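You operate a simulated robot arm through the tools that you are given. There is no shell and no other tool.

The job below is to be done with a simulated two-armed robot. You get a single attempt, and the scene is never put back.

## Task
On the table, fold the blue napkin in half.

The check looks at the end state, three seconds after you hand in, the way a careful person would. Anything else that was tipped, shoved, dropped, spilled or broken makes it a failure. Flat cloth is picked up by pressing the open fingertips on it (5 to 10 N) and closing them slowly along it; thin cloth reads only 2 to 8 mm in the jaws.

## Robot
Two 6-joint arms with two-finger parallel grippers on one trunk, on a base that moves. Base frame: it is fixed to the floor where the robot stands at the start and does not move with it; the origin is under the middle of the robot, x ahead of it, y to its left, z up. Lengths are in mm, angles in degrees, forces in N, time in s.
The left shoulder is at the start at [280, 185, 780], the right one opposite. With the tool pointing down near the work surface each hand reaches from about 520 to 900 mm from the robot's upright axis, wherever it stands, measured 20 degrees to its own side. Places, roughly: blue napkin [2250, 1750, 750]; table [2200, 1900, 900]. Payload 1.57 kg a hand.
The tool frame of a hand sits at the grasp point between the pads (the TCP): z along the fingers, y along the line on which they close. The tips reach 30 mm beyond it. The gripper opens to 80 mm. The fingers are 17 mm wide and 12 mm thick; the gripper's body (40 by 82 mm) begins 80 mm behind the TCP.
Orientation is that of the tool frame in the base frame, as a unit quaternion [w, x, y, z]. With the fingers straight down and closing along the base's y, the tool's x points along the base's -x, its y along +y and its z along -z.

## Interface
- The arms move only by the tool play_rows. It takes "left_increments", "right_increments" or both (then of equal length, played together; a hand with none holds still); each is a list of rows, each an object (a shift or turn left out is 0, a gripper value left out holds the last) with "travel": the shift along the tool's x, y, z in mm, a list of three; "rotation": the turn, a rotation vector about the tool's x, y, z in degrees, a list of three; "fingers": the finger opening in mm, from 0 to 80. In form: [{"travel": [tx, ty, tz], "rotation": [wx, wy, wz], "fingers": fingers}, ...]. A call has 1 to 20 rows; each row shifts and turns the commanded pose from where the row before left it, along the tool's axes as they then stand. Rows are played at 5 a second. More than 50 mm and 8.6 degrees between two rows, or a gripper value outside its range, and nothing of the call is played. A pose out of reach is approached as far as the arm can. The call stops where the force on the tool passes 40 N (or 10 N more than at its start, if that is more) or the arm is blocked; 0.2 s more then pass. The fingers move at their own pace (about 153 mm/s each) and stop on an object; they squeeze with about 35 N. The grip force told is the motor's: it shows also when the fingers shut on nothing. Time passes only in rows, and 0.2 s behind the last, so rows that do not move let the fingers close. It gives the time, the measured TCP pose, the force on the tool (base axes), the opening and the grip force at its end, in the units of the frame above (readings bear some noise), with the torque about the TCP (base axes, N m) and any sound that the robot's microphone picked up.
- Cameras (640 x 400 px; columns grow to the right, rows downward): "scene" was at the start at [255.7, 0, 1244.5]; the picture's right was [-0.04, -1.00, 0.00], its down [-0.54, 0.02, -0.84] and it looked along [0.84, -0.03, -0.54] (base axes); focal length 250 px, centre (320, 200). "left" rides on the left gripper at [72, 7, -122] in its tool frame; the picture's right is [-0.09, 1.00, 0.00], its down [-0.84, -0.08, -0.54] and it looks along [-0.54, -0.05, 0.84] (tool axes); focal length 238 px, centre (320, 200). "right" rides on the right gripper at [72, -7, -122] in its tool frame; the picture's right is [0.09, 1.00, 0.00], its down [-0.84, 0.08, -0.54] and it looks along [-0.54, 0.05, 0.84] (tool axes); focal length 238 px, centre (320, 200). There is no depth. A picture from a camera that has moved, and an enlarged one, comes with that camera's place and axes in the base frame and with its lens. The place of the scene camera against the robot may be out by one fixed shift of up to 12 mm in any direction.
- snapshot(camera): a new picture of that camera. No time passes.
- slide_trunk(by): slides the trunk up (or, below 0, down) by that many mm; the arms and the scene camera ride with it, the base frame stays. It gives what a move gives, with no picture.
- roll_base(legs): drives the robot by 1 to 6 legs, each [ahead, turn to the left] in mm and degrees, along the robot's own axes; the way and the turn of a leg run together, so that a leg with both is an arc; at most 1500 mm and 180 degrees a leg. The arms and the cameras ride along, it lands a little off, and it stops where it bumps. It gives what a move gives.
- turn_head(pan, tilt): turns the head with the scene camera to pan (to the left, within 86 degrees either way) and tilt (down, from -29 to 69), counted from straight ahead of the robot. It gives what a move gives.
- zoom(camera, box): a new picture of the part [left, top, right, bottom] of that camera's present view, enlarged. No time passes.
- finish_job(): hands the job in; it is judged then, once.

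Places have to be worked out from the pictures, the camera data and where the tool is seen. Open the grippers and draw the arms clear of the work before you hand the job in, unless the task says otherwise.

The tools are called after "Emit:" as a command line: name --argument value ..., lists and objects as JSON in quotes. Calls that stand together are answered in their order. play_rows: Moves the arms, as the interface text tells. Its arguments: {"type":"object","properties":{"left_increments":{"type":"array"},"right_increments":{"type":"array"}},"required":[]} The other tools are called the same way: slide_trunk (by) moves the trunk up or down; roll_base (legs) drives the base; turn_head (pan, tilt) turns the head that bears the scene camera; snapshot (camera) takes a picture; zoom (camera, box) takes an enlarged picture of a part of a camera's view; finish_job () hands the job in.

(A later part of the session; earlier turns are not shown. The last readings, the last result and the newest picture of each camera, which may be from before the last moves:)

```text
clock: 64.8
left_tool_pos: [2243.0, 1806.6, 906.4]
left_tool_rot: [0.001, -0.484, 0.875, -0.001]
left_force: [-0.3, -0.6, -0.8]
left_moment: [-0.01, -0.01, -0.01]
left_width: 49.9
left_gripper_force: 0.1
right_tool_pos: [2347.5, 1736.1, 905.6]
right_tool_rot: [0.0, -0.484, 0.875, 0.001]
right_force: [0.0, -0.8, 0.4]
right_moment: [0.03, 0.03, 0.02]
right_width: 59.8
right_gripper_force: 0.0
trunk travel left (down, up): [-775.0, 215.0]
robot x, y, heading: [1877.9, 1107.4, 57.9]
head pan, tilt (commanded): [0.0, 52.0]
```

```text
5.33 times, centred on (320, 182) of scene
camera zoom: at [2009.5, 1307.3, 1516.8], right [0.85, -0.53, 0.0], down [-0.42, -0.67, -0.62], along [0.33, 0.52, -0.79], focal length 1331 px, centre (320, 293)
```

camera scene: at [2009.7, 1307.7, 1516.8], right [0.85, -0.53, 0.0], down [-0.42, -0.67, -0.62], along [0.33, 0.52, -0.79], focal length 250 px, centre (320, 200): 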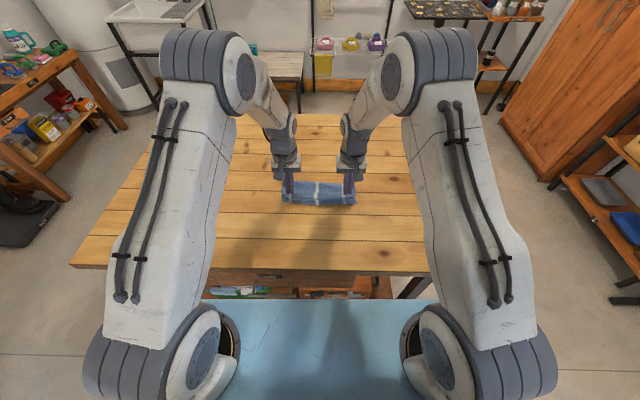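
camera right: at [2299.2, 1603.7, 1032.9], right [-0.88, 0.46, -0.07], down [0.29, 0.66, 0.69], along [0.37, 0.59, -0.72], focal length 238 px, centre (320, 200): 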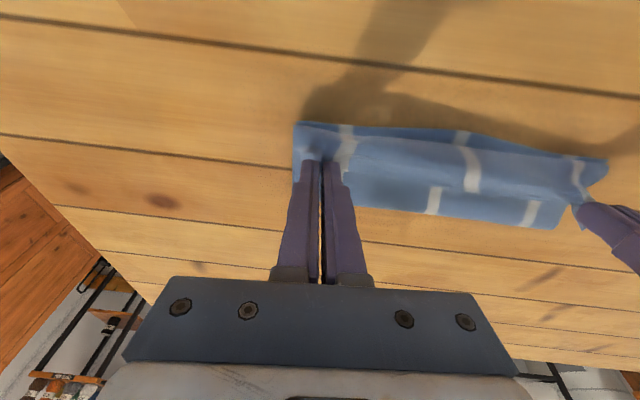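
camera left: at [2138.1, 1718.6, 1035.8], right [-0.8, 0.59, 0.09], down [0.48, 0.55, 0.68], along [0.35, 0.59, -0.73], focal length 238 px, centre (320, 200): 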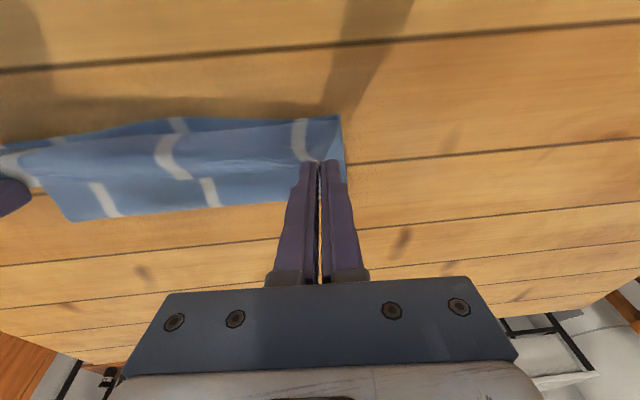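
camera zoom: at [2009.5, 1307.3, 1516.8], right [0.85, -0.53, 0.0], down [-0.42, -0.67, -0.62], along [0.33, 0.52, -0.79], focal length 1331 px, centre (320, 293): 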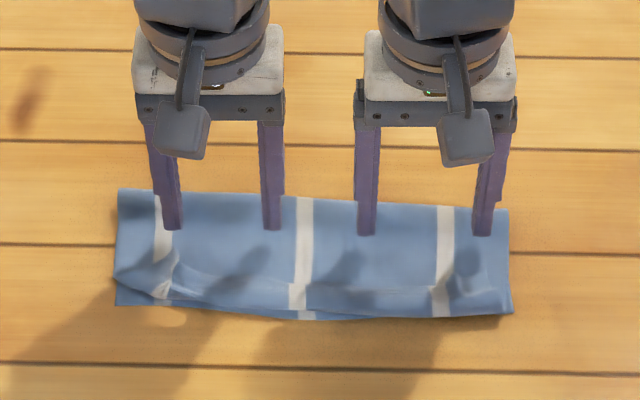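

The fingertips stand some 15–20 mm beyond the strip's free edge, above the smooth upper layer. I lower them toward a light touch.

Emit:
play_rows --left_increments '[{"travel": [0, 0, 4]}, {"travel": [0, 0, 4]}, {"travel": [0, 0, 3]}, {"travel": [0, 0, 0]}]' --right_increments '[{"travel": [0, 0, 4]}, {"travel": [0, 0, 4]}, {"travel": [0, 0, 3]}, {"travel": [0, 0, 0]}]'

```text
clock: 65.8
left_tool_pos: [2243.4, 1806.0, 896.7]
left_tool_rot: [0.001, -0.483, 0.876, -0.001]
left_force: [0.4, 1.4, 1.0]
left_moment: [0.0, -0.03, -0.01]
left_width: 49.9
left_gripper_force: 0.1
right_tool_pos: [2348.8, 1735.6, 895.0]
right_tool_rot: [0.0, -0.484, 0.875, 0.001]
right_force: [0.3, -0.3, 0.6]
right_moment: [-0.01, 0.01, 0.02]
right_width: 60.2
right_gripper_force: 0.0
trunk travel left (down, up): [-775.0, 215.0]
robot x, y, heading: [1881.9, 1109.2, 58.2]
head pan, tilt (commanded): [0.0, 52.0]
```

Emit:
play_rows --left_increments '[{"travel": [0, 0, 1]}, {"travel": [0, 0, 0.7]}, {"travel": [0, 0, 0]}]' --right_increments '[{"travel": [0, 0, 1]}, {"travel": [0, 0, 0.7]}, {"travel": [0, 0, 0]}]'

Emit:
zoom --camera "left" --box '[160, 40, 480, 240]'

```text
clock: 66.6
left_tool_pos: [2244.6, 1806.0, 892.6]
left_tool_rot: [0.0, -0.483, 0.876, -0.001]
left_force: [-0.3, 0.3, -0.4]
left_moment: [0.02, -0.05, -0.01]
left_width: 50.2
left_gripper_force: 0.0
right_tool_pos: [2348.6, 1734.0, 892.8]
right_tool_rot: [0.0, -0.483, 0.875, 0.001]
right_force: [-0.8, -0.5, 0.4]
right_moment: [0.03, 0.02, 0.04]
right_width: 60.0
right_gripper_force: 0.0
trunk travel left (down, up): [-775.0, 215.0]
robot x, y, heading: [1879.7, 1103.1, 57.9]
head pan, tilt (commanded): [0.0, 52.0]
```

```text
2.00 times, centred on (320, 140) of left
camera zoom: at [2198.8, 1748.6, 1017.4], right [-0.79, 0.61, 0.0], down [0.51, 0.67, 0.54], along [0.33, 0.43, -0.84], focal length 477 px, centre (320, 320)
```

zoom: 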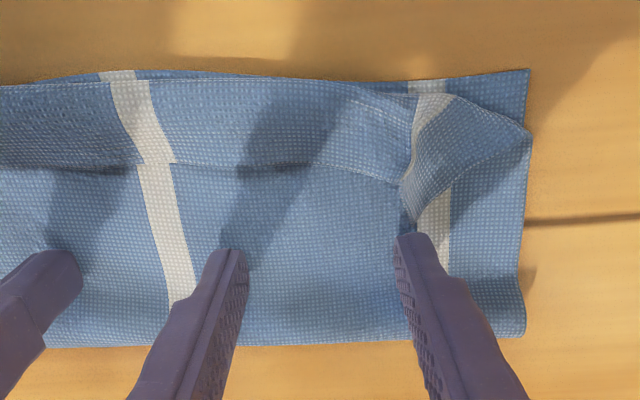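

The tips are within a millimetre of the upper layer without load. I lower 0.4 mm more and sweep slowly toward me by 30 mm to catch the strip's edge.

Emit:
play_rows --left_increments '[{"travel": [0, 0, 0.4]}, {"travel": [4, 0, 0]}, {"travel": [4, 0, 0]}, {"travel": [4, 0, 0]}, {"travel": [4, 0, 0]}, {"travel": [4, 0, 0]}, {"travel": [4, 0, 0]}, {"travel": [4, 0, 0]}, {"travel": [4, 0, 0]}, {"travel": [0, 0, 0]}]' --right_increments '[{"travel": [0, 0, 0.4]}, {"travel": [4, 0, 0]}, {"travel": [4, 0, 0]}, {"travel": [4, 0, 0]}, {"travel": [4, 0, 0]}, {"travel": [4, 0, 0]}, {"travel": [4, 0, 0]}, {"travel": [4, 0, 0]}, {"travel": [4, 0, 0]}, {"travel": [0, 0, 0]}]'

Emit:
zoom --camera "left" --box '[160, 40, 480, 240]'

Emit:
zoom --camera "right" --box '[160, 40, 480, 240]'

Emit:
zoom --camera "scene" --box '[260, 155, 380, 230]'

```text
clock: 68.8
left_tool_pos: [2226.9, 1778.5, 892.2]
left_tool_rot: [0.0, -0.483, 0.876, -0.002]
left_force: [-0.6, 0.2, -1.2]
left_moment: [0.0, 0.0, 0.02]
left_width: 49.7
left_gripper_force: 0.0
right_tool_pos: [2330.9, 1706.7, 892.4]
right_tool_rot: [0.0, -0.484, 0.875, 0.002]
right_force: [-0.6, 0.6, 0.7]
right_moment: [0.01, 0.0, -0.03]
right_width: 60.3
right_gripper_force: 0.1
trunk travel left (down, up): [-775.0, 215.0]
robot x, y, heading: [1876.2, 1102.6, 58.0]
head pan, tilt (commanded): [0.0, 52.0]
```

```text
2.00 times, centred on (320, 140) of left
camera zoom: at [2181.9, 1721.7, 1016.1], right [-0.79, 0.61, 0.0], down [0.51, 0.67, 0.54], along [0.33, 0.43, -0.84], focal length 477 px, centre (320, 320)
```

zoom: 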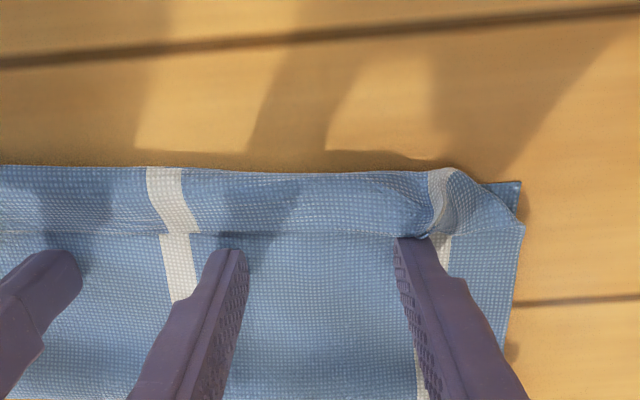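

```text
2.00 times, centred on (320, 140) of right
camera zoom: at [2298.1, 1643.0, 1014.2], right [-0.89, 0.45, 0.0], down [0.38, 0.75, 0.54], along [0.25, 0.49, -0.84], focal length 477 px, centre (320, 320)
```

zoom: 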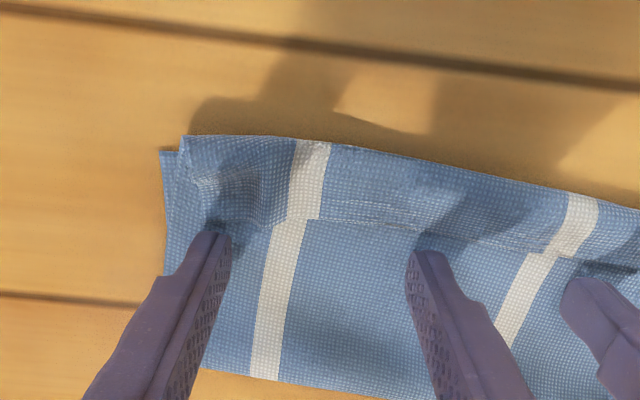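

```text
5.33 times, centred on (320, 192) of scene
camera zoom: at [2009.4, 1307.2, 1516.9], right [0.85, -0.53, 0.0], down [-0.42, -0.67, -0.62], along [0.33, 0.52, -0.79], focal length 1331 px, centre (320, 240)
```

zoom: 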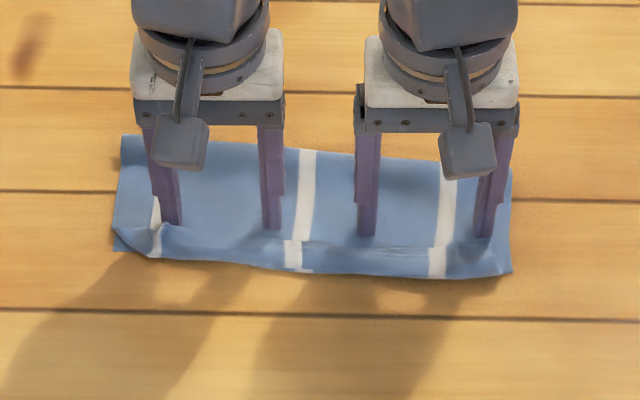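

The tips have met the strip's edge; the bend has begun to shift toward me with it. I go on sweeping another 30 mm and watch.

Emit:
play_rows --left_increments '[{"travel": [4, 0, 0]}, {"travel": [4, 0, 0]}, {"travel": [4, 0, 0]}, {"travel": [4, 0, 0]}, {"travel": [4, 0, 0]}, {"travel": [4, 0, 0]}, {"travel": [0, 0, 0]}]' --right_increments '[{"travel": [4, 0, 0]}, {"travel": [4, 0, 0]}, {"travel": [4, 0, 0]}, {"travel": [4, 0, 0]}, {"travel": [4, 0, 0]}, {"travel": [4, 0, 0]}, {"travel": [0, 0, 0]}]'

Emit:
zoom --camera "left" --box '[160, 40, 480, 240]'

Emit:
zoom --camera "right" --box '[160, 40, 480, 240]'

Emit:
zoom --camera "scene" --box '[260, 155, 380, 230]'

```text
clock: 70.4
left_tool_pos: [2214.6, 1759.2, 891.5]
left_tool_rot: [0.0, -0.484, 0.875, 0.0]
left_force: [-0.4, 0.2, 1.0]
left_moment: [-0.03, 0.01, 0.03]
left_width: 50.3
left_gripper_force: 0.0
right_tool_pos: [2318.4, 1687.1, 892.0]
right_tool_rot: [0.001, -0.484, 0.875, 0.001]
right_force: [0.4, -0.5, -0.6]
right_moment: [0.03, 0.0, 0.01]
right_width: 60.1
right_gripper_force: 0.0
trunk travel left (down, up): [-775.0, 215.0]
robot x, y, heading: [1881.8, 1100.3, 58.2]
head pan, tilt (commanded): [0.0, 52.0]
```

```text
2.00 times, centred on (320, 140) of left
camera zoom: at [2169.2, 1702.0, 1015.8], right [-0.79, 0.61, 0.0], down [0.51, 0.67, 0.54], along [0.33, 0.43, -0.84], focal length 477 px, centre (320, 320)
```

zoom: 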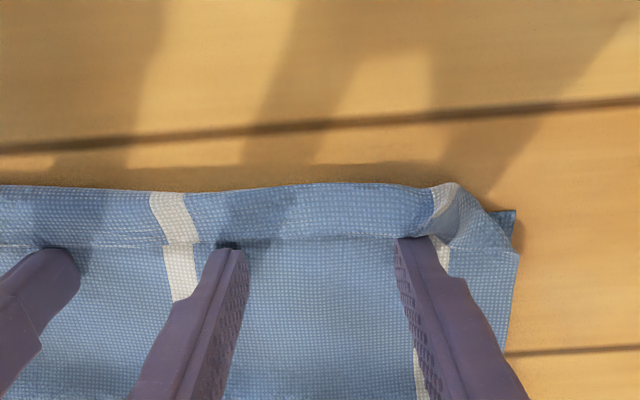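

```text
2.00 times, centred on (320, 140) of right
camera zoom: at [2285.8, 1622.8, 1014.0], right [-0.89, 0.45, 0.0], down [0.38, 0.75, 0.54], along [0.25, 0.49, -0.84], focal length 477 px, centre (320, 320)
```

zoom: 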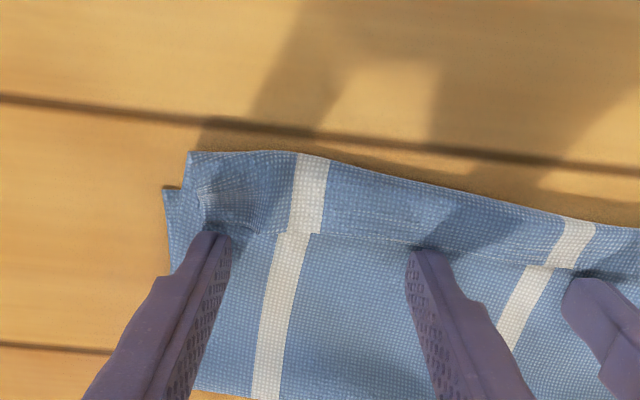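

```text
5.33 times, centred on (320, 192) of scene
camera zoom: at [2009.4, 1307.2, 1516.9], right [0.85, -0.53, 0.0], down [-0.42, -0.67, -0.62], along [0.33, 0.52, -0.79], focal length 1331 px, centre (320, 240)
```

zoom: 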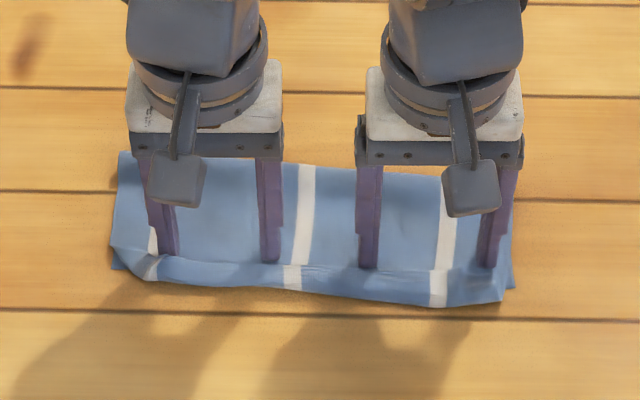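

The whole napkin slid toward me instead of the strip turning over, as the cloth is light on the table. I'll pin it: the left hand goes up and presses near the fold line while the right hand stays behind the strip's edge.

Emit:
play_rows --left_increments '[{"travel": [-3, 0, -8], "fingers": 50}, {"travel": [-10, 0, -10], "fingers": 40}, {"travel": [-17, -4, 0]}, {"travel": [-17, -4, 0]}, {"travel": [-15, -2, 0]}, {"travel": [0, 0, 8]}, {"travel": [0, 0, 8]}, {"travel": [0, 0, 1.5]}, {"travel": [0, 0, 0]}]'

Emit:
zoom --camera "scene" --box '[260, 155, 380, 230]'

```text
clock: 72.4
left_tool_pos: [2255.2, 1806.4, 892.7]
left_tool_rot: [0.001, -0.483, 0.876, -0.001]
left_force: [-0.3, 0.8, 0.4]
left_moment: [0.01, 0.01, 0.0]
left_width: 39.8
left_gripper_force: 0.3
right_tool_pos: [2319.0, 1688.0, 891.6]
right_tool_rot: [0.0, -0.484, 0.875, 0.001]
right_force: [0.1, 0.2, 0.2]
right_moment: [0.0, 0.01, -0.02]
right_width: 60.0
right_gripper_force: 0.1
trunk travel left (down, up): [-775.0, 215.0]
robot x, y, heading: [1875.6, 1105.1, 58.3]
head pan, tilt (commanded): [0.0, 52.0]
```

```text
5.33 times, centred on (320, 192) of scene
camera zoom: at [2009.4, 1307.2, 1516.8], right [0.85, -0.53, 0.0], down [-0.42, -0.67, -0.62], along [0.33, 0.52, -0.79], focal length 1331 px, centre (320, 240)
```

zoom: 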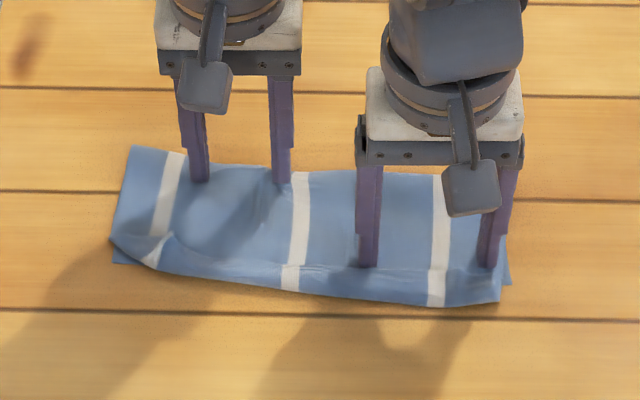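

The left tips now stand over the two layers close to the fold line. I press them down for about 10 N.

Emit:
play_rows --left_increments '[{"travel": [0, 0, 1]}, {"travel": [0, 0, 0.6]}, {"travel": [0, 0, 0]}]'

```text
clock: 73.2
left_tool_pos: [2256.1, 1806.4, 891.9]
left_tool_rot: [0.001, -0.483, 0.876, 0.0]
left_force: [-0.8, -0.1, 0.4]
left_moment: [0.01, 0.03, -0.01]
left_width: 40.0
left_gripper_force: 0.0
right_tool_pos: [2317.7, 1686.9, 892.2]
right_tool_rot: [0.0, -0.484, 0.875, 0.001]
right_force: [0.3, 0.4, -0.2]
right_moment: [-0.03, 0.0, 0.02]
right_width: 60.2
right_gripper_force: 0.0
trunk travel left (down, up): [-775.0, 215.0]
robot x, y, heading: [1879.2, 1104.5, 58.1]
head pan, tilt (commanded): [0.0, 52.0]
```

Still no load, so I lower the left a further 1.2 mm.

Emit:
play_rows --left_increments '[{"travel": [0, 0, 0.6]}, {"travel": [0, 0, 0.6]}, {"travel": [0, 0, 0]}]'

```text
clock: 74.0
left_tool_pos: [2257.0, 1806.7, 891.7]
left_tool_rot: [0.001, -0.483, 0.876, -0.001]
left_force: [-1.7, -0.7, 6.5]
left_moment: [0.0, 0.07, 0.0]
left_width: 40.1
left_gripper_force: 0.0
right_tool_pos: [2319.3, 1687.2, 893.5]
right_tool_rot: [0.001, -0.484, 0.875, 0.002]
right_force: [0.4, -0.7, 0.1]
right_moment: [-0.03, 0.01, 0.02]
right_width: 59.8
right_gripper_force: 0.1
trunk travel left (down, up): [-775.0, 215.0]
robot x, y, heading: [1878.8, 1104.0, 58.0]
head pan, tilt (commanded): [0.0, 52.0]
```

6.5 N on the left; I press 0.6 mm more, lower the right by 0.6 mm, and then sweep the right hand 36 mm toward me against the strip's edge.

Emit:
play_rows --left_increments '[{"travel": [0, 0, 0.6]}, {"travel": [0, 0, 0]}, {"travel": [0, 0, 0]}, {"travel": [0, 0, 0]}, {"travel": [0, 0, 0]}, {"travel": [0, 0, 0]}, {"travel": [0, 0, 0]}, {"travel": [0, 0, 0]}, {"travel": [0, 0, 0]}, {"travel": [0, 0, 0]}, {"travel": [0, 0, 0]}]' --right_increments '[{"travel": [-4, 0, 0.6]}, {"travel": [4, 0, 0]}, {"travel": [4, 0, 0]}, {"travel": [4, 0, 0]}, {"travel": [4, 0, 0]}, {"travel": [4, 0, 0]}, {"travel": [4, 0, 0]}, {"travel": [4, 0, 0]}, {"travel": [4, 0, 0]}, {"travel": [4, 0, 0]}, {"travel": [0, 0, 0]}]'

Emit:
zoom --camera "right" --box '[160, 40, 480, 240]'

Emit:
zoom --camera "scene" --box '[260, 155, 380, 230]'

```text
clock: 76.4
left_tool_pos: [2256.3, 1805.4, 891.5]
left_tool_rot: [0.001, -0.483, 0.875, 0.001]
left_force: [-2.5, 2.7, 22.7]
left_moment: [0.16, 0.26, -0.03]
left_width: 40.2
left_gripper_force: 0.1
right_tool_pos: [2301.6, 1660.5, 892.7]
right_tool_rot: [0.001, -0.483, 0.875, 0.002]
right_force: [0.2, 0.3, -0.1]
right_moment: [-0.01, -0.01, -0.02]
right_width: 60.2
right_gripper_force: 0.0
trunk travel left (down, up): [-775.0, 215.0]
robot x, y, heading: [1877.0, 1106.7, 58.3]
head pan, tilt (commanded): [0.0, 52.0]
```

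```text
2.00 times, centred on (320, 140) of right
camera zoom: at [2267.9, 1596.0, 1014.4], right [-0.89, 0.45, 0.0], down [0.38, 0.75, 0.54], along [0.25, 0.49, -0.84], focal length 477 px, centre (320, 320)
```

zoom: 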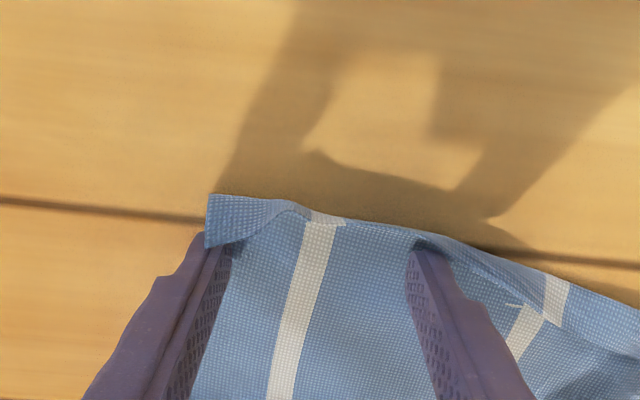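

```text
5.33 times, centred on (320, 192) of scene
camera zoom: at [2008.8, 1306.4, 1517.1], right [0.85, -0.53, 0.0], down [-0.42, -0.67, -0.62], along [0.33, 0.52, -0.79], focal length 1331 px, centre (320, 240)
```

zoom: 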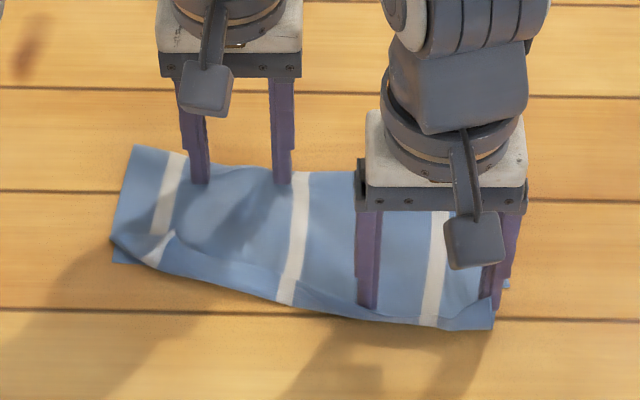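

It works: with the cloth pinned, the strip on the right side is turning over. I sweep 16 mm further.

Emit:
play_rows --left_increments '[{"travel": [0, 0, -0.3]}, {"travel": [0, 0, 0]}, {"travel": [0, 0, 0]}, {"travel": [0, 0, 0]}, {"travel": [0, 0, 0]}]' --right_increments '[{"travel": [4, 0, 0]}, {"travel": [4, 0, 0]}, {"travel": [4, 0, 0]}, {"travel": [4, 0, 0]}, {"travel": [0, 0, 0]}]'

Emit:
zoom --camera "right" --box '[160, 40, 480, 240]'

Emit:
zoom --camera "scene" --box '[260, 155, 380, 230]'

```text
clock: 77.6
left_tool_pos: [2256.5, 1805.9, 891.1]
left_tool_rot: [0.001, -0.483, 0.876, 0.0]
left_force: [-0.6, 4.5, 21.1]
left_moment: [0.2, 0.2, -0.02]
left_width: 40.3
left_gripper_force: 0.5
right_tool_pos: [2292.7, 1646.2, 893.4]
right_tool_rot: [0.001, -0.483, 0.875, 0.001]
right_force: [0.3, -0.2, 1.1]
right_moment: [0.0, -0.02, 0.01]
right_width: 60.4
right_gripper_force: 0.2
trunk travel left (down, up): [-775.0, 215.0]
robot x, y, heading: [1877.1, 1105.0, 58.0]
head pan, tilt (commanded): [0.0, 52.0]
```

```text
2.00 times, centred on (320, 140) of right
camera zoom: at [2259.6, 1582.3, 1014.3], right [-0.89, 0.45, 0.0], down [0.38, 0.75, 0.54], along [0.25, 0.49, -0.84], focal length 477 px, centre (320, 320)
```

zoom: 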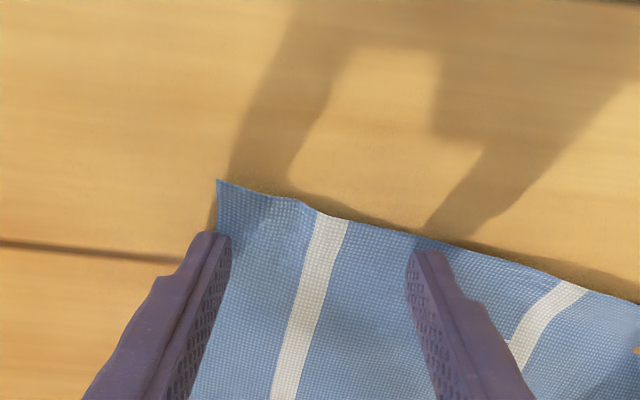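

```text
5.33 times, centred on (320, 192) of scene
camera zoom: at [2008.9, 1306.5, 1517.0], right [0.85, -0.53, 0.0], down [-0.42, -0.67, -0.62], along [0.33, 0.52, -0.79], focal length 1331 px, centre (320, 240)
```

zoom: 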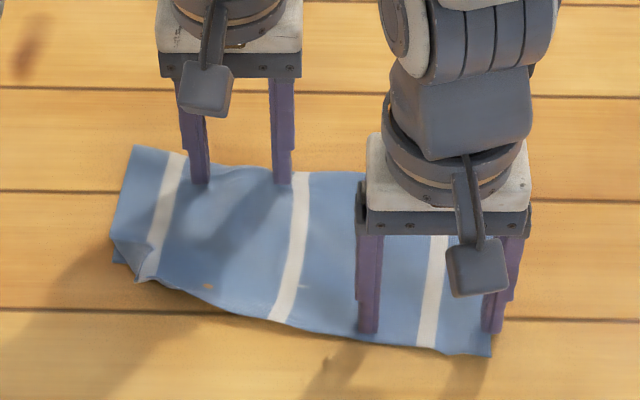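

The strip has turned over on the right and middle; only the left corner is still folded. I raise the right hand and look at the left corner.

Emit:
play_rows --right_increments '[{"travel": [0, 0, -6]}, {"travel": [0, 0, -12]}, {"travel": [0, 0, -20]}, {"travel": [0, 0, 0]}]'

Emit:
snapshot --camera "left"

Emit:
snapshot --camera "right"

Emit:
zoom --camera "scene" --box '[260, 155, 380, 230]'

```text
clock: 78.6
left_tool_pos: [2255.7, 1804.7, 891.4]
left_tool_rot: [0.002, -0.483, 0.876, 0.0]
left_force: [-0.2, 3.2, 21.0]
left_moment: [0.19, 0.17, -0.04]
left_width: 40.0
left_gripper_force: 0.1
right_tool_pos: [2293.1, 1647.6, 929.8]
right_tool_rot: [0.0, -0.483, 0.876, 0.001]
right_force: [0.2, 0.2, 0.1]
right_moment: [-0.02, -0.02, 0.01]
right_width: 60.1
right_gripper_force: 0.1
trunk travel left (down, up): [-775.0, 215.0]
robot x, y, heading: [1878.1, 1106.2, 58.2]
head pan, tilt (commanded): [0.0, 52.0]
```

```text
taken
camera left: at [2210.8, 1748.1, 1014.8], right [-0.79, 0.61, 0.0], down [0.51, 0.67, 0.54], along [0.33, 0.43, -0.84], focal length 238 px, centre (320, 200)
```

left: 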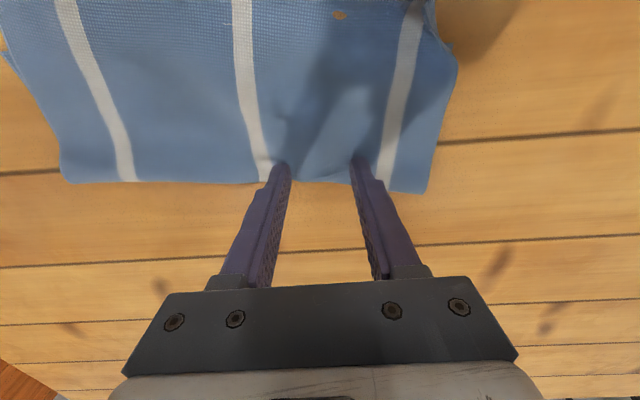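

```text
taken
camera right: at [2260.1, 1582.7, 1052.0], right [-0.89, 0.45, 0.0], down [0.38, 0.75, 0.54], along [0.25, 0.49, -0.84], focal length 238 px, centre (320, 200)
```

right: 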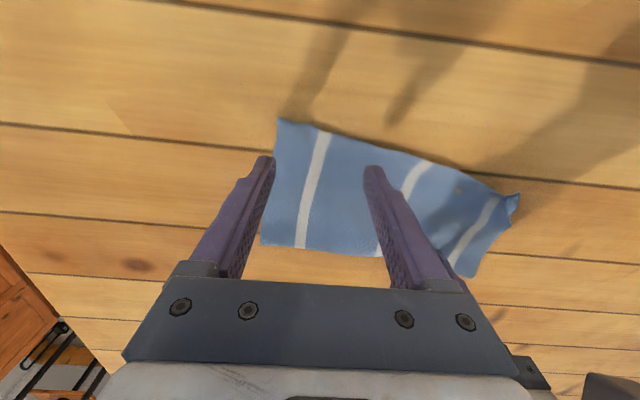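

```text
5.33 times, centred on (320, 192) of scene
camera zoom: at [2008.9, 1306.5, 1517.0], right [0.85, -0.53, 0.0], down [-0.42, -0.67, -0.62], along [0.33, 0.52, -0.79], focal length 1331 px, centre (320, 240)
```

zoom: 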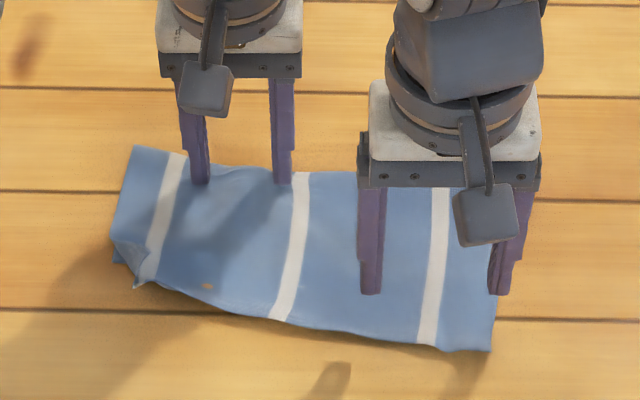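

Most of the upper edge now lies free and flat. I bring the right hand to the middle of the folded napkin to pin it, and raise the left hand toward the left corner for a look.

Emit:
play_rows --left_increments '[{"travel": [0, 0, 0]}, {"travel": [0, 0, 0]}, {"travel": [0, 0, 0]}, {"travel": [0, 0, 0]}, {"travel": [0, 0, 0]}, {"travel": [0, 0, -3]}, {"travel": [0, 0, -10]}, {"travel": [0, 0, -15]}, {"travel": [8, 8, -12]}, {"travel": [8, 8, 0]}, {"travel": [8, 8, 0]}, {"travel": [0, 0, 0]}]' --right_increments '[{"travel": [-20, 10, 0], "fingers": 40}, {"travel": [-20, 10, 0]}, {"travel": [-20, 10, 6]}, {"travel": [-20, 8, 12]}, {"travel": [0, 0, 16]}, {"travel": [0, 0, 3]}, {"travel": [0, 0, 1]}, {"travel": [0, 0, 0]}, {"travel": [0, 0, 0]}, {"travel": [0, 0, 0]}, {"travel": [0, 0, 0]}, {"travel": [0, 0, 0]}]'

Emit:
snapshot --camera "left"

Emit:
zoom --camera "scene" --box '[260, 155, 380, 230]'

```text
clock: 79.7
left_tool_pos: [2257.8, 1809.0, 891.2]
left_tool_rot: [0.005, -0.486, 0.874, 0.001]
left_force: [0.0, -0.3, 9.0]
left_moment: [0.08, 0.13, -0.02]
left_width: 39.7
left_gripper_force: 0.0
right_tool_pos: [2302.2, 1731.8, 904.1]
right_tool_rot: [-0.002, -0.487, 0.873, -0.002]
right_force: [0.4, -0.1, 1.4]
right_moment: [0.03, 0.0, 0.03]
right_width: 40.0
right_gripper_force: 0.1
trunk travel left (down, up): [-775.0, 215.0]
robot x, y, heading: [1876.9, 1105.5, 57.9]
head pan, tilt (commanded): [0.0, 52.0]
stopped in row 5 (right hand): the force on the tool passed its limit at 55 N (the readings are from after the stop); the commanded pose is now the measured one
```

```text
taken
camera left: at [2211.6, 1749.8, 1014.4], right [-0.8, 0.6, 0.0], down [0.5, 0.67, 0.55], along [0.33, 0.44, -0.83], focal length 238 px, centre (320, 200)
```

left: 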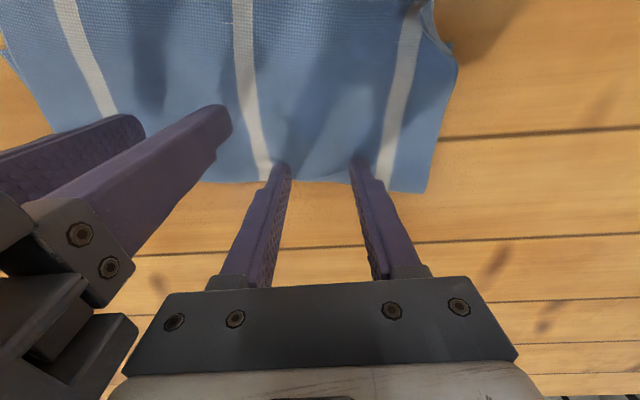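

```text
5.33 times, centred on (320, 192) of scene
camera zoom: at [2009.0, 1306.4, 1516.7], right [0.85, -0.53, 0.0], down [-0.42, -0.67, -0.62], along [0.33, 0.52, -0.79], focal length 1331 px, centre (320, 240)
```

zoom: 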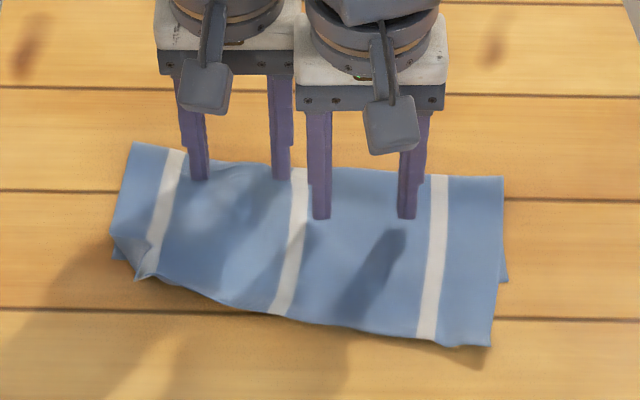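

The two grippers bumped each other (78 mm apart) and the call stopped; nothing else was touched. I part them: the right moves 14 mm to the right, the left rises and goes left over the folded corner.

Emit:
play_rows --left_increments '[{"travel": [0, 1, -2]}, {"travel": [0, 3, -10]}, {"travel": [0, 4, -15]}, {"travel": [6, 8, -12]}, {"travel": [8, 8, 0]}, {"travel": [8, 8, 0]}, {"travel": [0, 0, 0]}]' --right_increments '[{"travel": [0, -7, 0]}, {"travel": [0, -7, 0]}, {"travel": [0, 0, 0]}, {"travel": [0, 0, 0]}, {"travel": [0, 0, 0]}, {"travel": [0, 0, 0]}, {"travel": [0, 0, 0]}]'

Emit:
snapshot --camera "left"

Emit:
zoom --camera "scene" --box '[260, 155, 380, 230]'

```text
clock: 81.3
left_tool_pos: [2218.2, 1806.0, 928.4]
left_tool_rot: [0.004, -0.486, 0.874, 0.0]
left_force: [-0.9, 0.0, -0.2]
left_moment: [-0.01, 0.02, 0.0]
left_width: 40.0
left_gripper_force: 0.0
right_tool_pos: [2313.0, 1723.5, 903.3]
right_tool_rot: [-0.002, -0.487, 0.873, -0.002]
right_force: [-0.3, -0.2, -0.6]
right_moment: [-0.02, -0.01, 0.02]
right_width: 40.0
right_gripper_force: 0.1
trunk travel left (down, up): [-775.0, 215.0]
robot x, y, heading: [1877.6, 1104.5, 58.1]
head pan, tilt (commanded): [0.0, 52.0]
```

```text
taken
camera left: at [2172.1, 1748.3, 1051.4], right [-0.8, 0.6, 0.0], down [0.5, 0.67, 0.55], along [0.33, 0.44, -0.84], focal length 238 px, centre (320, 200)
```

left: 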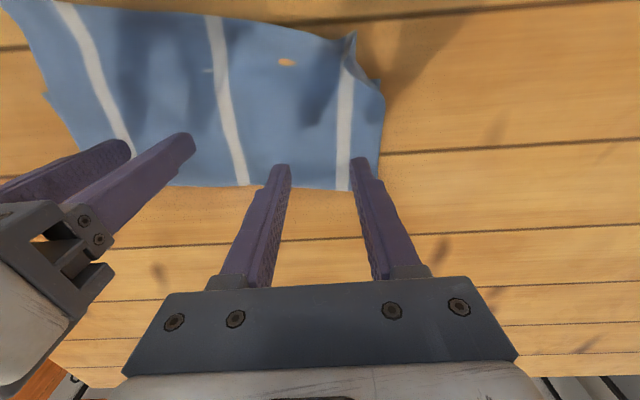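

```text
5.33 times, centred on (320, 192) of scene
camera zoom: at [2009.3, 1307.1, 1516.9], right [0.85, -0.53, 0.0], down [-0.42, -0.67, -0.62], along [0.33, 0.52, -0.79], focal length 1331 px, centre (320, 240)
```

zoom: 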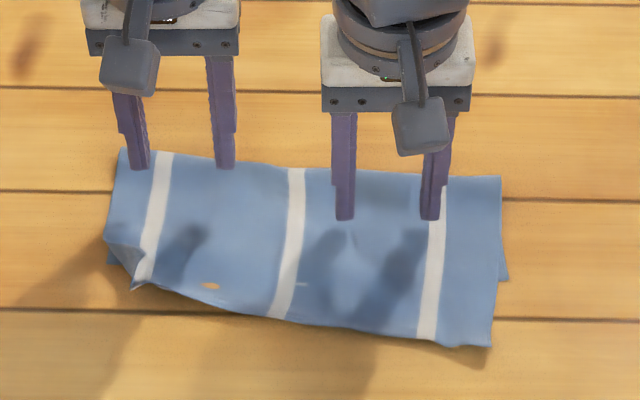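

I enlarge the left corner in the left wrist view.

Emit:
zoom --camera "left" --box '[240, 0, 432, 120]'

Emit:
zoom --camera "scene" --box '[268, 185, 348, 235]'

```text
3.33 times, centred on (336, 60) of left
camera zoom: at [2172.1, 1748.3, 1051.4], right [-0.8, 0.6, 0.0], down [0.5, 0.67, 0.55], along [0.33, 0.44, -0.84], focal length 794 px, centre (267, 667)
```

zoom: 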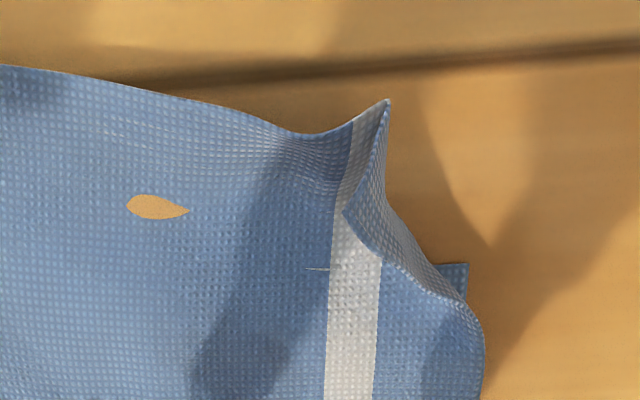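

```text
8.00 times, centred on (308, 210) of scene
camera zoom: at [2009.3, 1307.1, 1516.9], right [0.85, -0.53, 0.0], down [-0.42, -0.67, -0.62], along [0.33, 0.52, -0.79], focal length 1996 px, centre (416, 120)
```

zoom: 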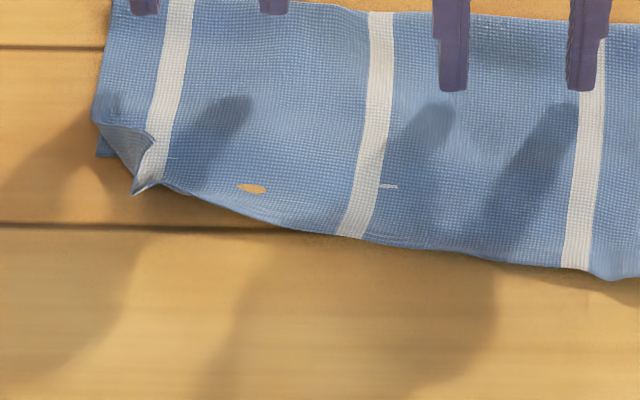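

Only a small corner (about 16 mm) at the left is still tucked, its tip near f≈594, 104 mm left. I pin the middle with the right hand first.

Emit:
play_rows --right_increments '[{"travel": [0, 0, 5]}, {"travel": [0, 0, 5]}, {"travel": [0, 0, 1.5]}, {"travel": [0, 0, 0]}]' --left_increments '[{"travel": [20, 0, 0], "fingers": 0}, {"travel": [20, 0, 0]}, {"travel": [22, 3, 0]}, {"travel": [0, 0, 0]}]'

Emit:
zoom --camera "left" --box '[200, 60, 440, 210]'

```text
clock: 82.3
left_tool_pos: [2180.8, 1754.4, 927.8]
left_tool_rot: [0.003, -0.486, 0.874, 0.001]
left_force: [0.3, 0.3, 0.5]
left_moment: [0.03, 0.0, 0.01]
left_width: 0.1
left_gripper_force: 21.4
right_tool_pos: [2313.8, 1726.0, 891.3]
right_tool_rot: [-0.002, -0.487, 0.874, -0.003]
right_force: [0.6, 1.0, -0.3]
right_moment: [0.02, -0.02, 0.04]
right_width: 40.1
right_gripper_force: 0.0
trunk travel left (down, up): [-775.0, 215.0]
robot x, y, heading: [1879.9, 1108.8, 58.0]
head pan, tilt (commanded): [0.0, 52.0]
```

```text
2.67 times, centred on (320, 135) of left
camera zoom: at [2136.4, 1696.1, 1051.2], right [-0.8, 0.6, 0.0], down [0.5, 0.67, 0.55], along [0.33, 0.44, -0.84], focal length 636 px, centre (320, 373)
```

zoom: 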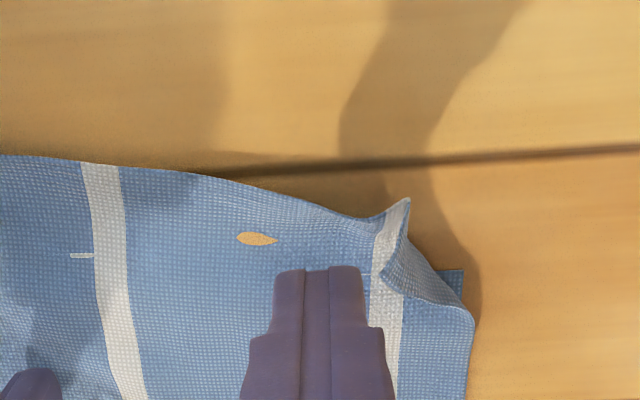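

The tuck's tip is at f≈601, 107 mm left. I press the right hand on for pinning and lower the closed left fingertips just inside the tuck.

Emit:
play_rows --right_increments '[{"travel": [0, 0, 0.7]}, {"travel": [0, 0, 0.6]}, {"travel": [0, 0, 0]}, {"travel": [0, 0, 0]}, {"travel": [0, 0, 0]}]' --left_increments '[{"travel": [-9, -3, 6], "fingers": 0}, {"travel": [0, 0, 10]}, {"travel": [0, 0, 10]}, {"travel": [0, 0, 8]}, {"travel": [0, 0, 0]}]'

Emit:
zoom --camera "left" --box '[200, 60, 440, 210]'

```text
clock: 83.5
left_tool_pos: [2189.9, 1759.2, 896.1]
left_tool_rot: [0.004, -0.486, 0.874, 0.0]
left_force: [-0.8, -0.8, -0.6]
left_moment: [0.01, -0.03, -0.02]
left_width: 0.2
left_gripper_force: 22.2
right_tool_pos: [2313.8, 1724.0, 890.4]
right_tool_rot: [-0.003, -0.487, 0.873, -0.002]
right_force: [0.1, 0.3, 2.8]
right_moment: [0.02, -0.03, -0.03]
right_width: 39.6
right_gripper_force: 0.0
trunk travel left (down, up): [-775.0, 215.0]
robot x, y, heading: [1880.3, 1103.2, 58.1]
head pan, tilt (commanded): [0.0, 52.0]
```

```text
2.67 times, centred on (320, 135) of left
camera zoom: at [2144.2, 1702.0, 1017.3], right [-0.8, 0.6, 0.0], down [0.5, 0.67, 0.55], along [0.33, 0.44, -0.84], focal length 636 px, centre (320, 373)
```

zoom: 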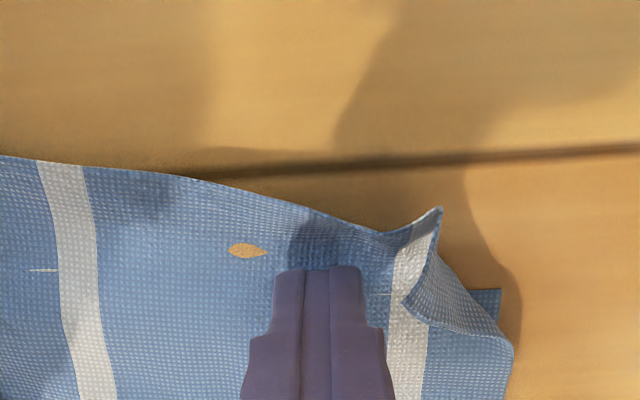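

The closed tips stand just right of the tuck. I press the right pin a bit more, lower the left 3.5 mm, and sweep left by 48 mm to turn the corner out.

Emit:
play_rows --right_increments '[{"travel": [0, 0, 0.8]}, {"travel": [0, 0, 0]}, {"travel": [0, 0, 0]}, {"travel": [0, 0, 0]}, {"travel": [0, 0, 0]}, {"travel": [0, 0, 0]}, {"travel": [0, 0, 0]}, {"travel": [0, 0, 0]}, {"travel": [0, 0, 0]}, {"travel": [0, 0, 0]}, {"travel": [0, 0, 0]}, {"travel": [0, 0, 0]}, {"travel": [0, 0, 0]}, {"travel": [0, 0, 0]}]' --left_increments '[{"travel": [0, 0, 3.5], "fingers": 0}, {"travel": [0, 4, 0]}, {"travel": [0, 4, 0]}, {"travel": [0, 4, 0]}, {"travel": [0, 4, 0]}, {"travel": [0, 4, 0]}, {"travel": [0, 4, 0]}, {"travel": [0, 4, 0]}, {"travel": [0, 4, 0]}, {"travel": [0, 4, 0]}, {"travel": [0, 4, 0]}, {"travel": [0, 4, 0]}, {"travel": [0, 4, 0]}, {"travel": [0, 0, 0]}]'

Emit:
zoom --camera "left" --box '[200, 60, 440, 210]'

Emit:
zoom --camera "scene" --box '[260, 155, 380, 230]'

```text
clock: 86.5
left_tool_pos: [2149.7, 1784.6, 890.7]
left_tool_rot: [0.003, -0.486, 0.874, 0.0]
left_force: [4.3, -2.8, 9.2]
left_moment: [-0.12, -0.14, -0.03]
left_width: 0.2
left_gripper_force: 21.6
right_tool_pos: [2312.7, 1724.1, 890.9]
right_tool_rot: [-0.002, -0.488, 0.873, -0.002]
right_force: [-2.0, 2.8, 13.4]
right_moment: [0.13, 0.17, -0.03]
right_width: 40.4
right_gripper_force: 0.5
trunk travel left (down, up): [-775.0, 215.0]
robot x, y, heading: [1875.5, 1103.8, 58.3]
head pan, tilt (commanded): [0.0, 52.0]
```

```text
2.67 times, centred on (320, 135) of left
camera zoom: at [2103.9, 1727.1, 1014.3], right [-0.8, 0.6, 0.0], down [0.5, 0.67, 0.55], along [0.33, 0.44, -0.84], focal length 636 px, centre (320, 373)
```

zoom: 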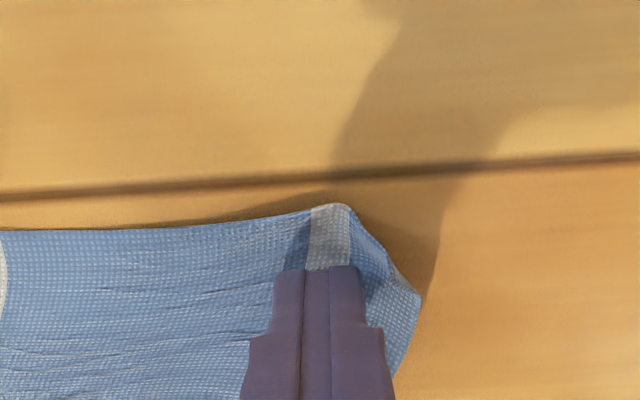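

```text
5.33 times, centred on (320, 192) of scene
camera zoom: at [2009.0, 1306.2, 1517.1], right [0.85, -0.53, 0.0], down [-0.42, -0.67, -0.62], along [0.33, 0.52, -0.79], focal length 1331 px, centre (320, 240)
```

zoom: 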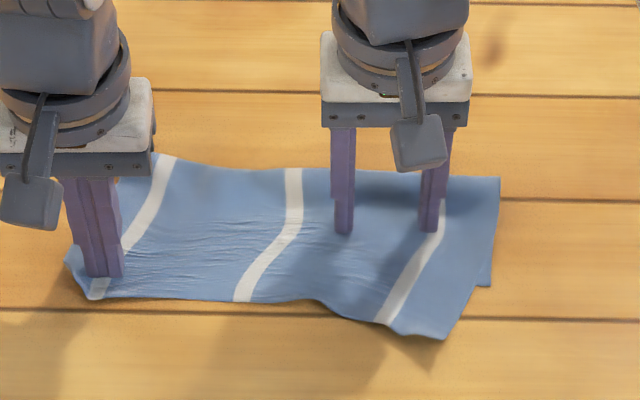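

The left tips pressed too hard (9 N) and dragged the upper layer leftward. I lift the left hand and look at what it did.

Emit:
play_rows --left_increments '[{"travel": [0, 0, -4], "fingers": 0}, {"travel": [0, 0, -10]}, {"travel": [0, 0, -20]}, {"travel": [-14, 0, -10]}, {"travel": [-14, 0, 0]}, {"travel": [0, 0, 0]}]'

Emit:
zoom --camera "left" --box '[120, 0, 440, 200]'

Emit:
zoom --camera "scene" --box '[260, 155, 380, 230]'

```text
clock: 87.9
left_tool_pos: [2164.3, 1810.0, 935.4]
left_tool_rot: [0.004, -0.486, 0.874, 0.0]
left_force: [0.3, 0.5, 0.0]
left_moment: [0.0, -0.04, 0.02]
left_width: 0.0
left_gripper_force: 21.4
right_tool_pos: [2313.3, 1724.1, 890.4]
right_tool_rot: [-0.001, -0.487, 0.873, -0.002]
right_force: [0.9, 0.2, 19.0]
right_moment: [0.12, 0.13, 0.0]
right_width: 40.0
right_gripper_force: 0.2
trunk travel left (down, up): [-775.0, 215.0]
robot x, y, heading: [1876.7, 1102.9, 58.1]
head pan, tilt (commanded): [0.0, 52.0]
```

```text
2.00 times, centred on (280, 100) of left
camera zoom: at [2118.9, 1750.9, 1058.9], right [-0.8, 0.6, 0.0], down [0.5, 0.67, 0.55], along [0.33, 0.44, -0.84], focal length 477 px, centre (400, 400)
```

zoom: 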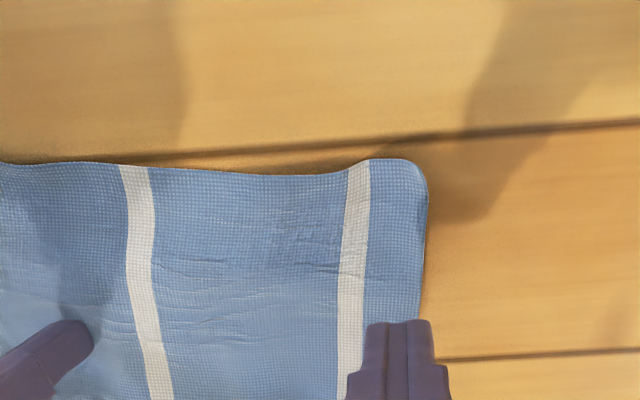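

```text
5.33 times, centred on (320, 192) of scene
camera zoom: at [2008.9, 1306.4, 1517.0], right [0.85, -0.53, 0.0], down [-0.42, -0.67, -0.62], along [0.33, 0.52, -0.79], focal length 1331 px, centre (320, 240)
```

zoom: 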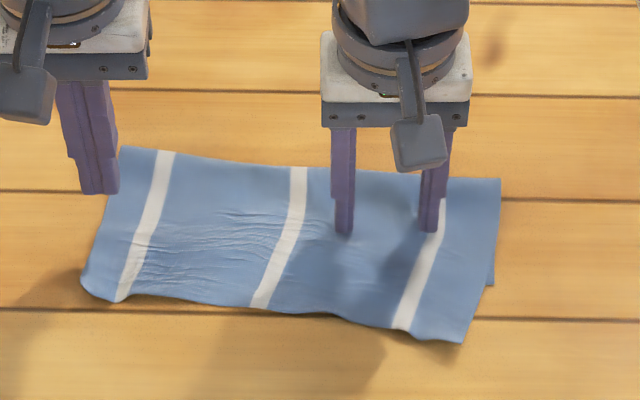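

The corner has come out and lies flat, a little rounded; the upper layer is now skewed about 25 mm left and overhangs the lower edge. I lift the right hand too and view the whole.

Emit:
play_rows --right_increments '[{"travel": [0, 0, -3]}, {"travel": [0, 0, -10]}, {"travel": [0, 0, -20]}, {"travel": [-20, -10, -20]}, {"travel": [-25, -10, 0]}, {"travel": [-25, 0, 0]}, {"travel": [0, 0, 0]}]' --left_increments '[{"travel": [-20, 0, -5], "fingers": 30}, {"travel": [-25, 0, -5]}, {"travel": [-25, 0, 0]}, {"travel": [-25, 0, 0]}, {"travel": [0, 0, 0]}, {"travel": [0, 0, 0]}, {"travel": [0, 0, 0]}]'

Emit:
snapshot --camera "left"

Emit:
snapshot --camera "right"

Emit:
zoom --camera "scene" --box '[260, 155, 380, 230]'

```text
clock: 89.5
left_tool_pos: [2214.5, 1890.8, 947.8]
left_tool_rot: [0.004, -0.486, 0.874, 0.0]
left_force: [0.1, -0.2, 0.4]
left_moment: [0.01, 0.02, -0.01]
left_width: 29.9
left_gripper_force: 0.1
right_tool_pos: [2370.6, 1773.3, 943.2]
right_tool_rot: [-0.003, -0.486, 0.874, -0.003]
right_force: [-0.1, -1.0, -0.3]
right_moment: [0.02, -0.04, 0.02]
right_width: 40.1
right_gripper_force: 0.1
trunk travel left (down, up): [-775.0, 215.0]
robot x, y, heading: [1877.2, 1106.2, 58.0]
head pan, tilt (commanded): [0.0, 52.0]
```

```text
taken
camera left: at [2168.8, 1831.9, 1069.3], right [-0.8, 0.6, 0.0], down [0.5, 0.67, 0.55], along [0.33, 0.44, -0.84], focal length 238 px, centre (320, 200)
```

left: 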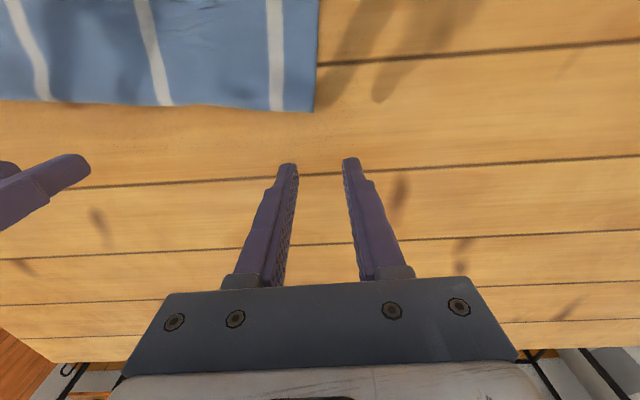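

```text
taken
camera right: at [2337.3, 1709.1, 1064.4], right [-0.9, 0.45, 0.0], down [0.38, 0.76, 0.54], along [0.24, 0.48, -0.84], focal length 238 px, centre (320, 200)
```

right: 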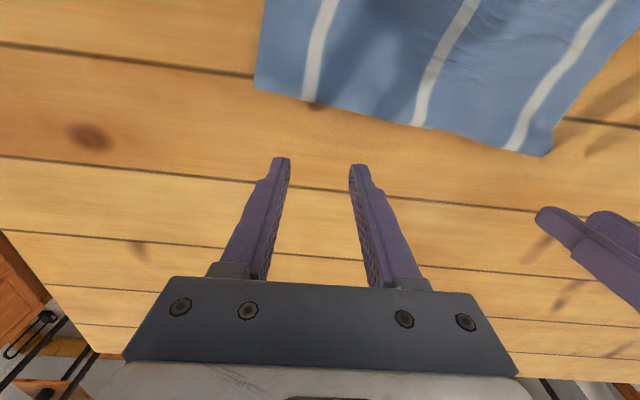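

```text
5.33 times, centred on (320, 192) of scene
camera zoom: at [2009.5, 1307.2, 1516.8], right [0.85, -0.53, 0.0], down [-0.42, -0.67, -0.62], along [0.33, 0.52, -0.79], focal length 1331 px, centre (320, 240)
```

zoom: 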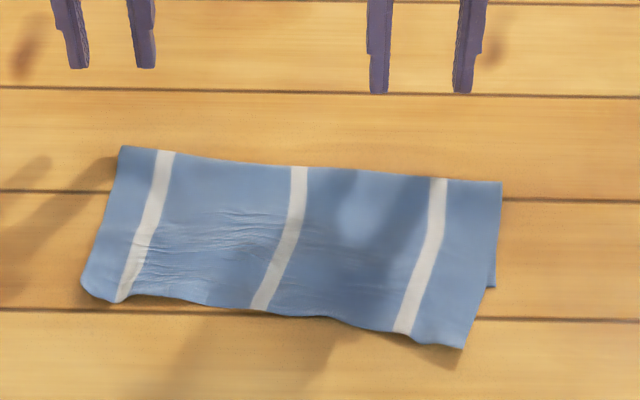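

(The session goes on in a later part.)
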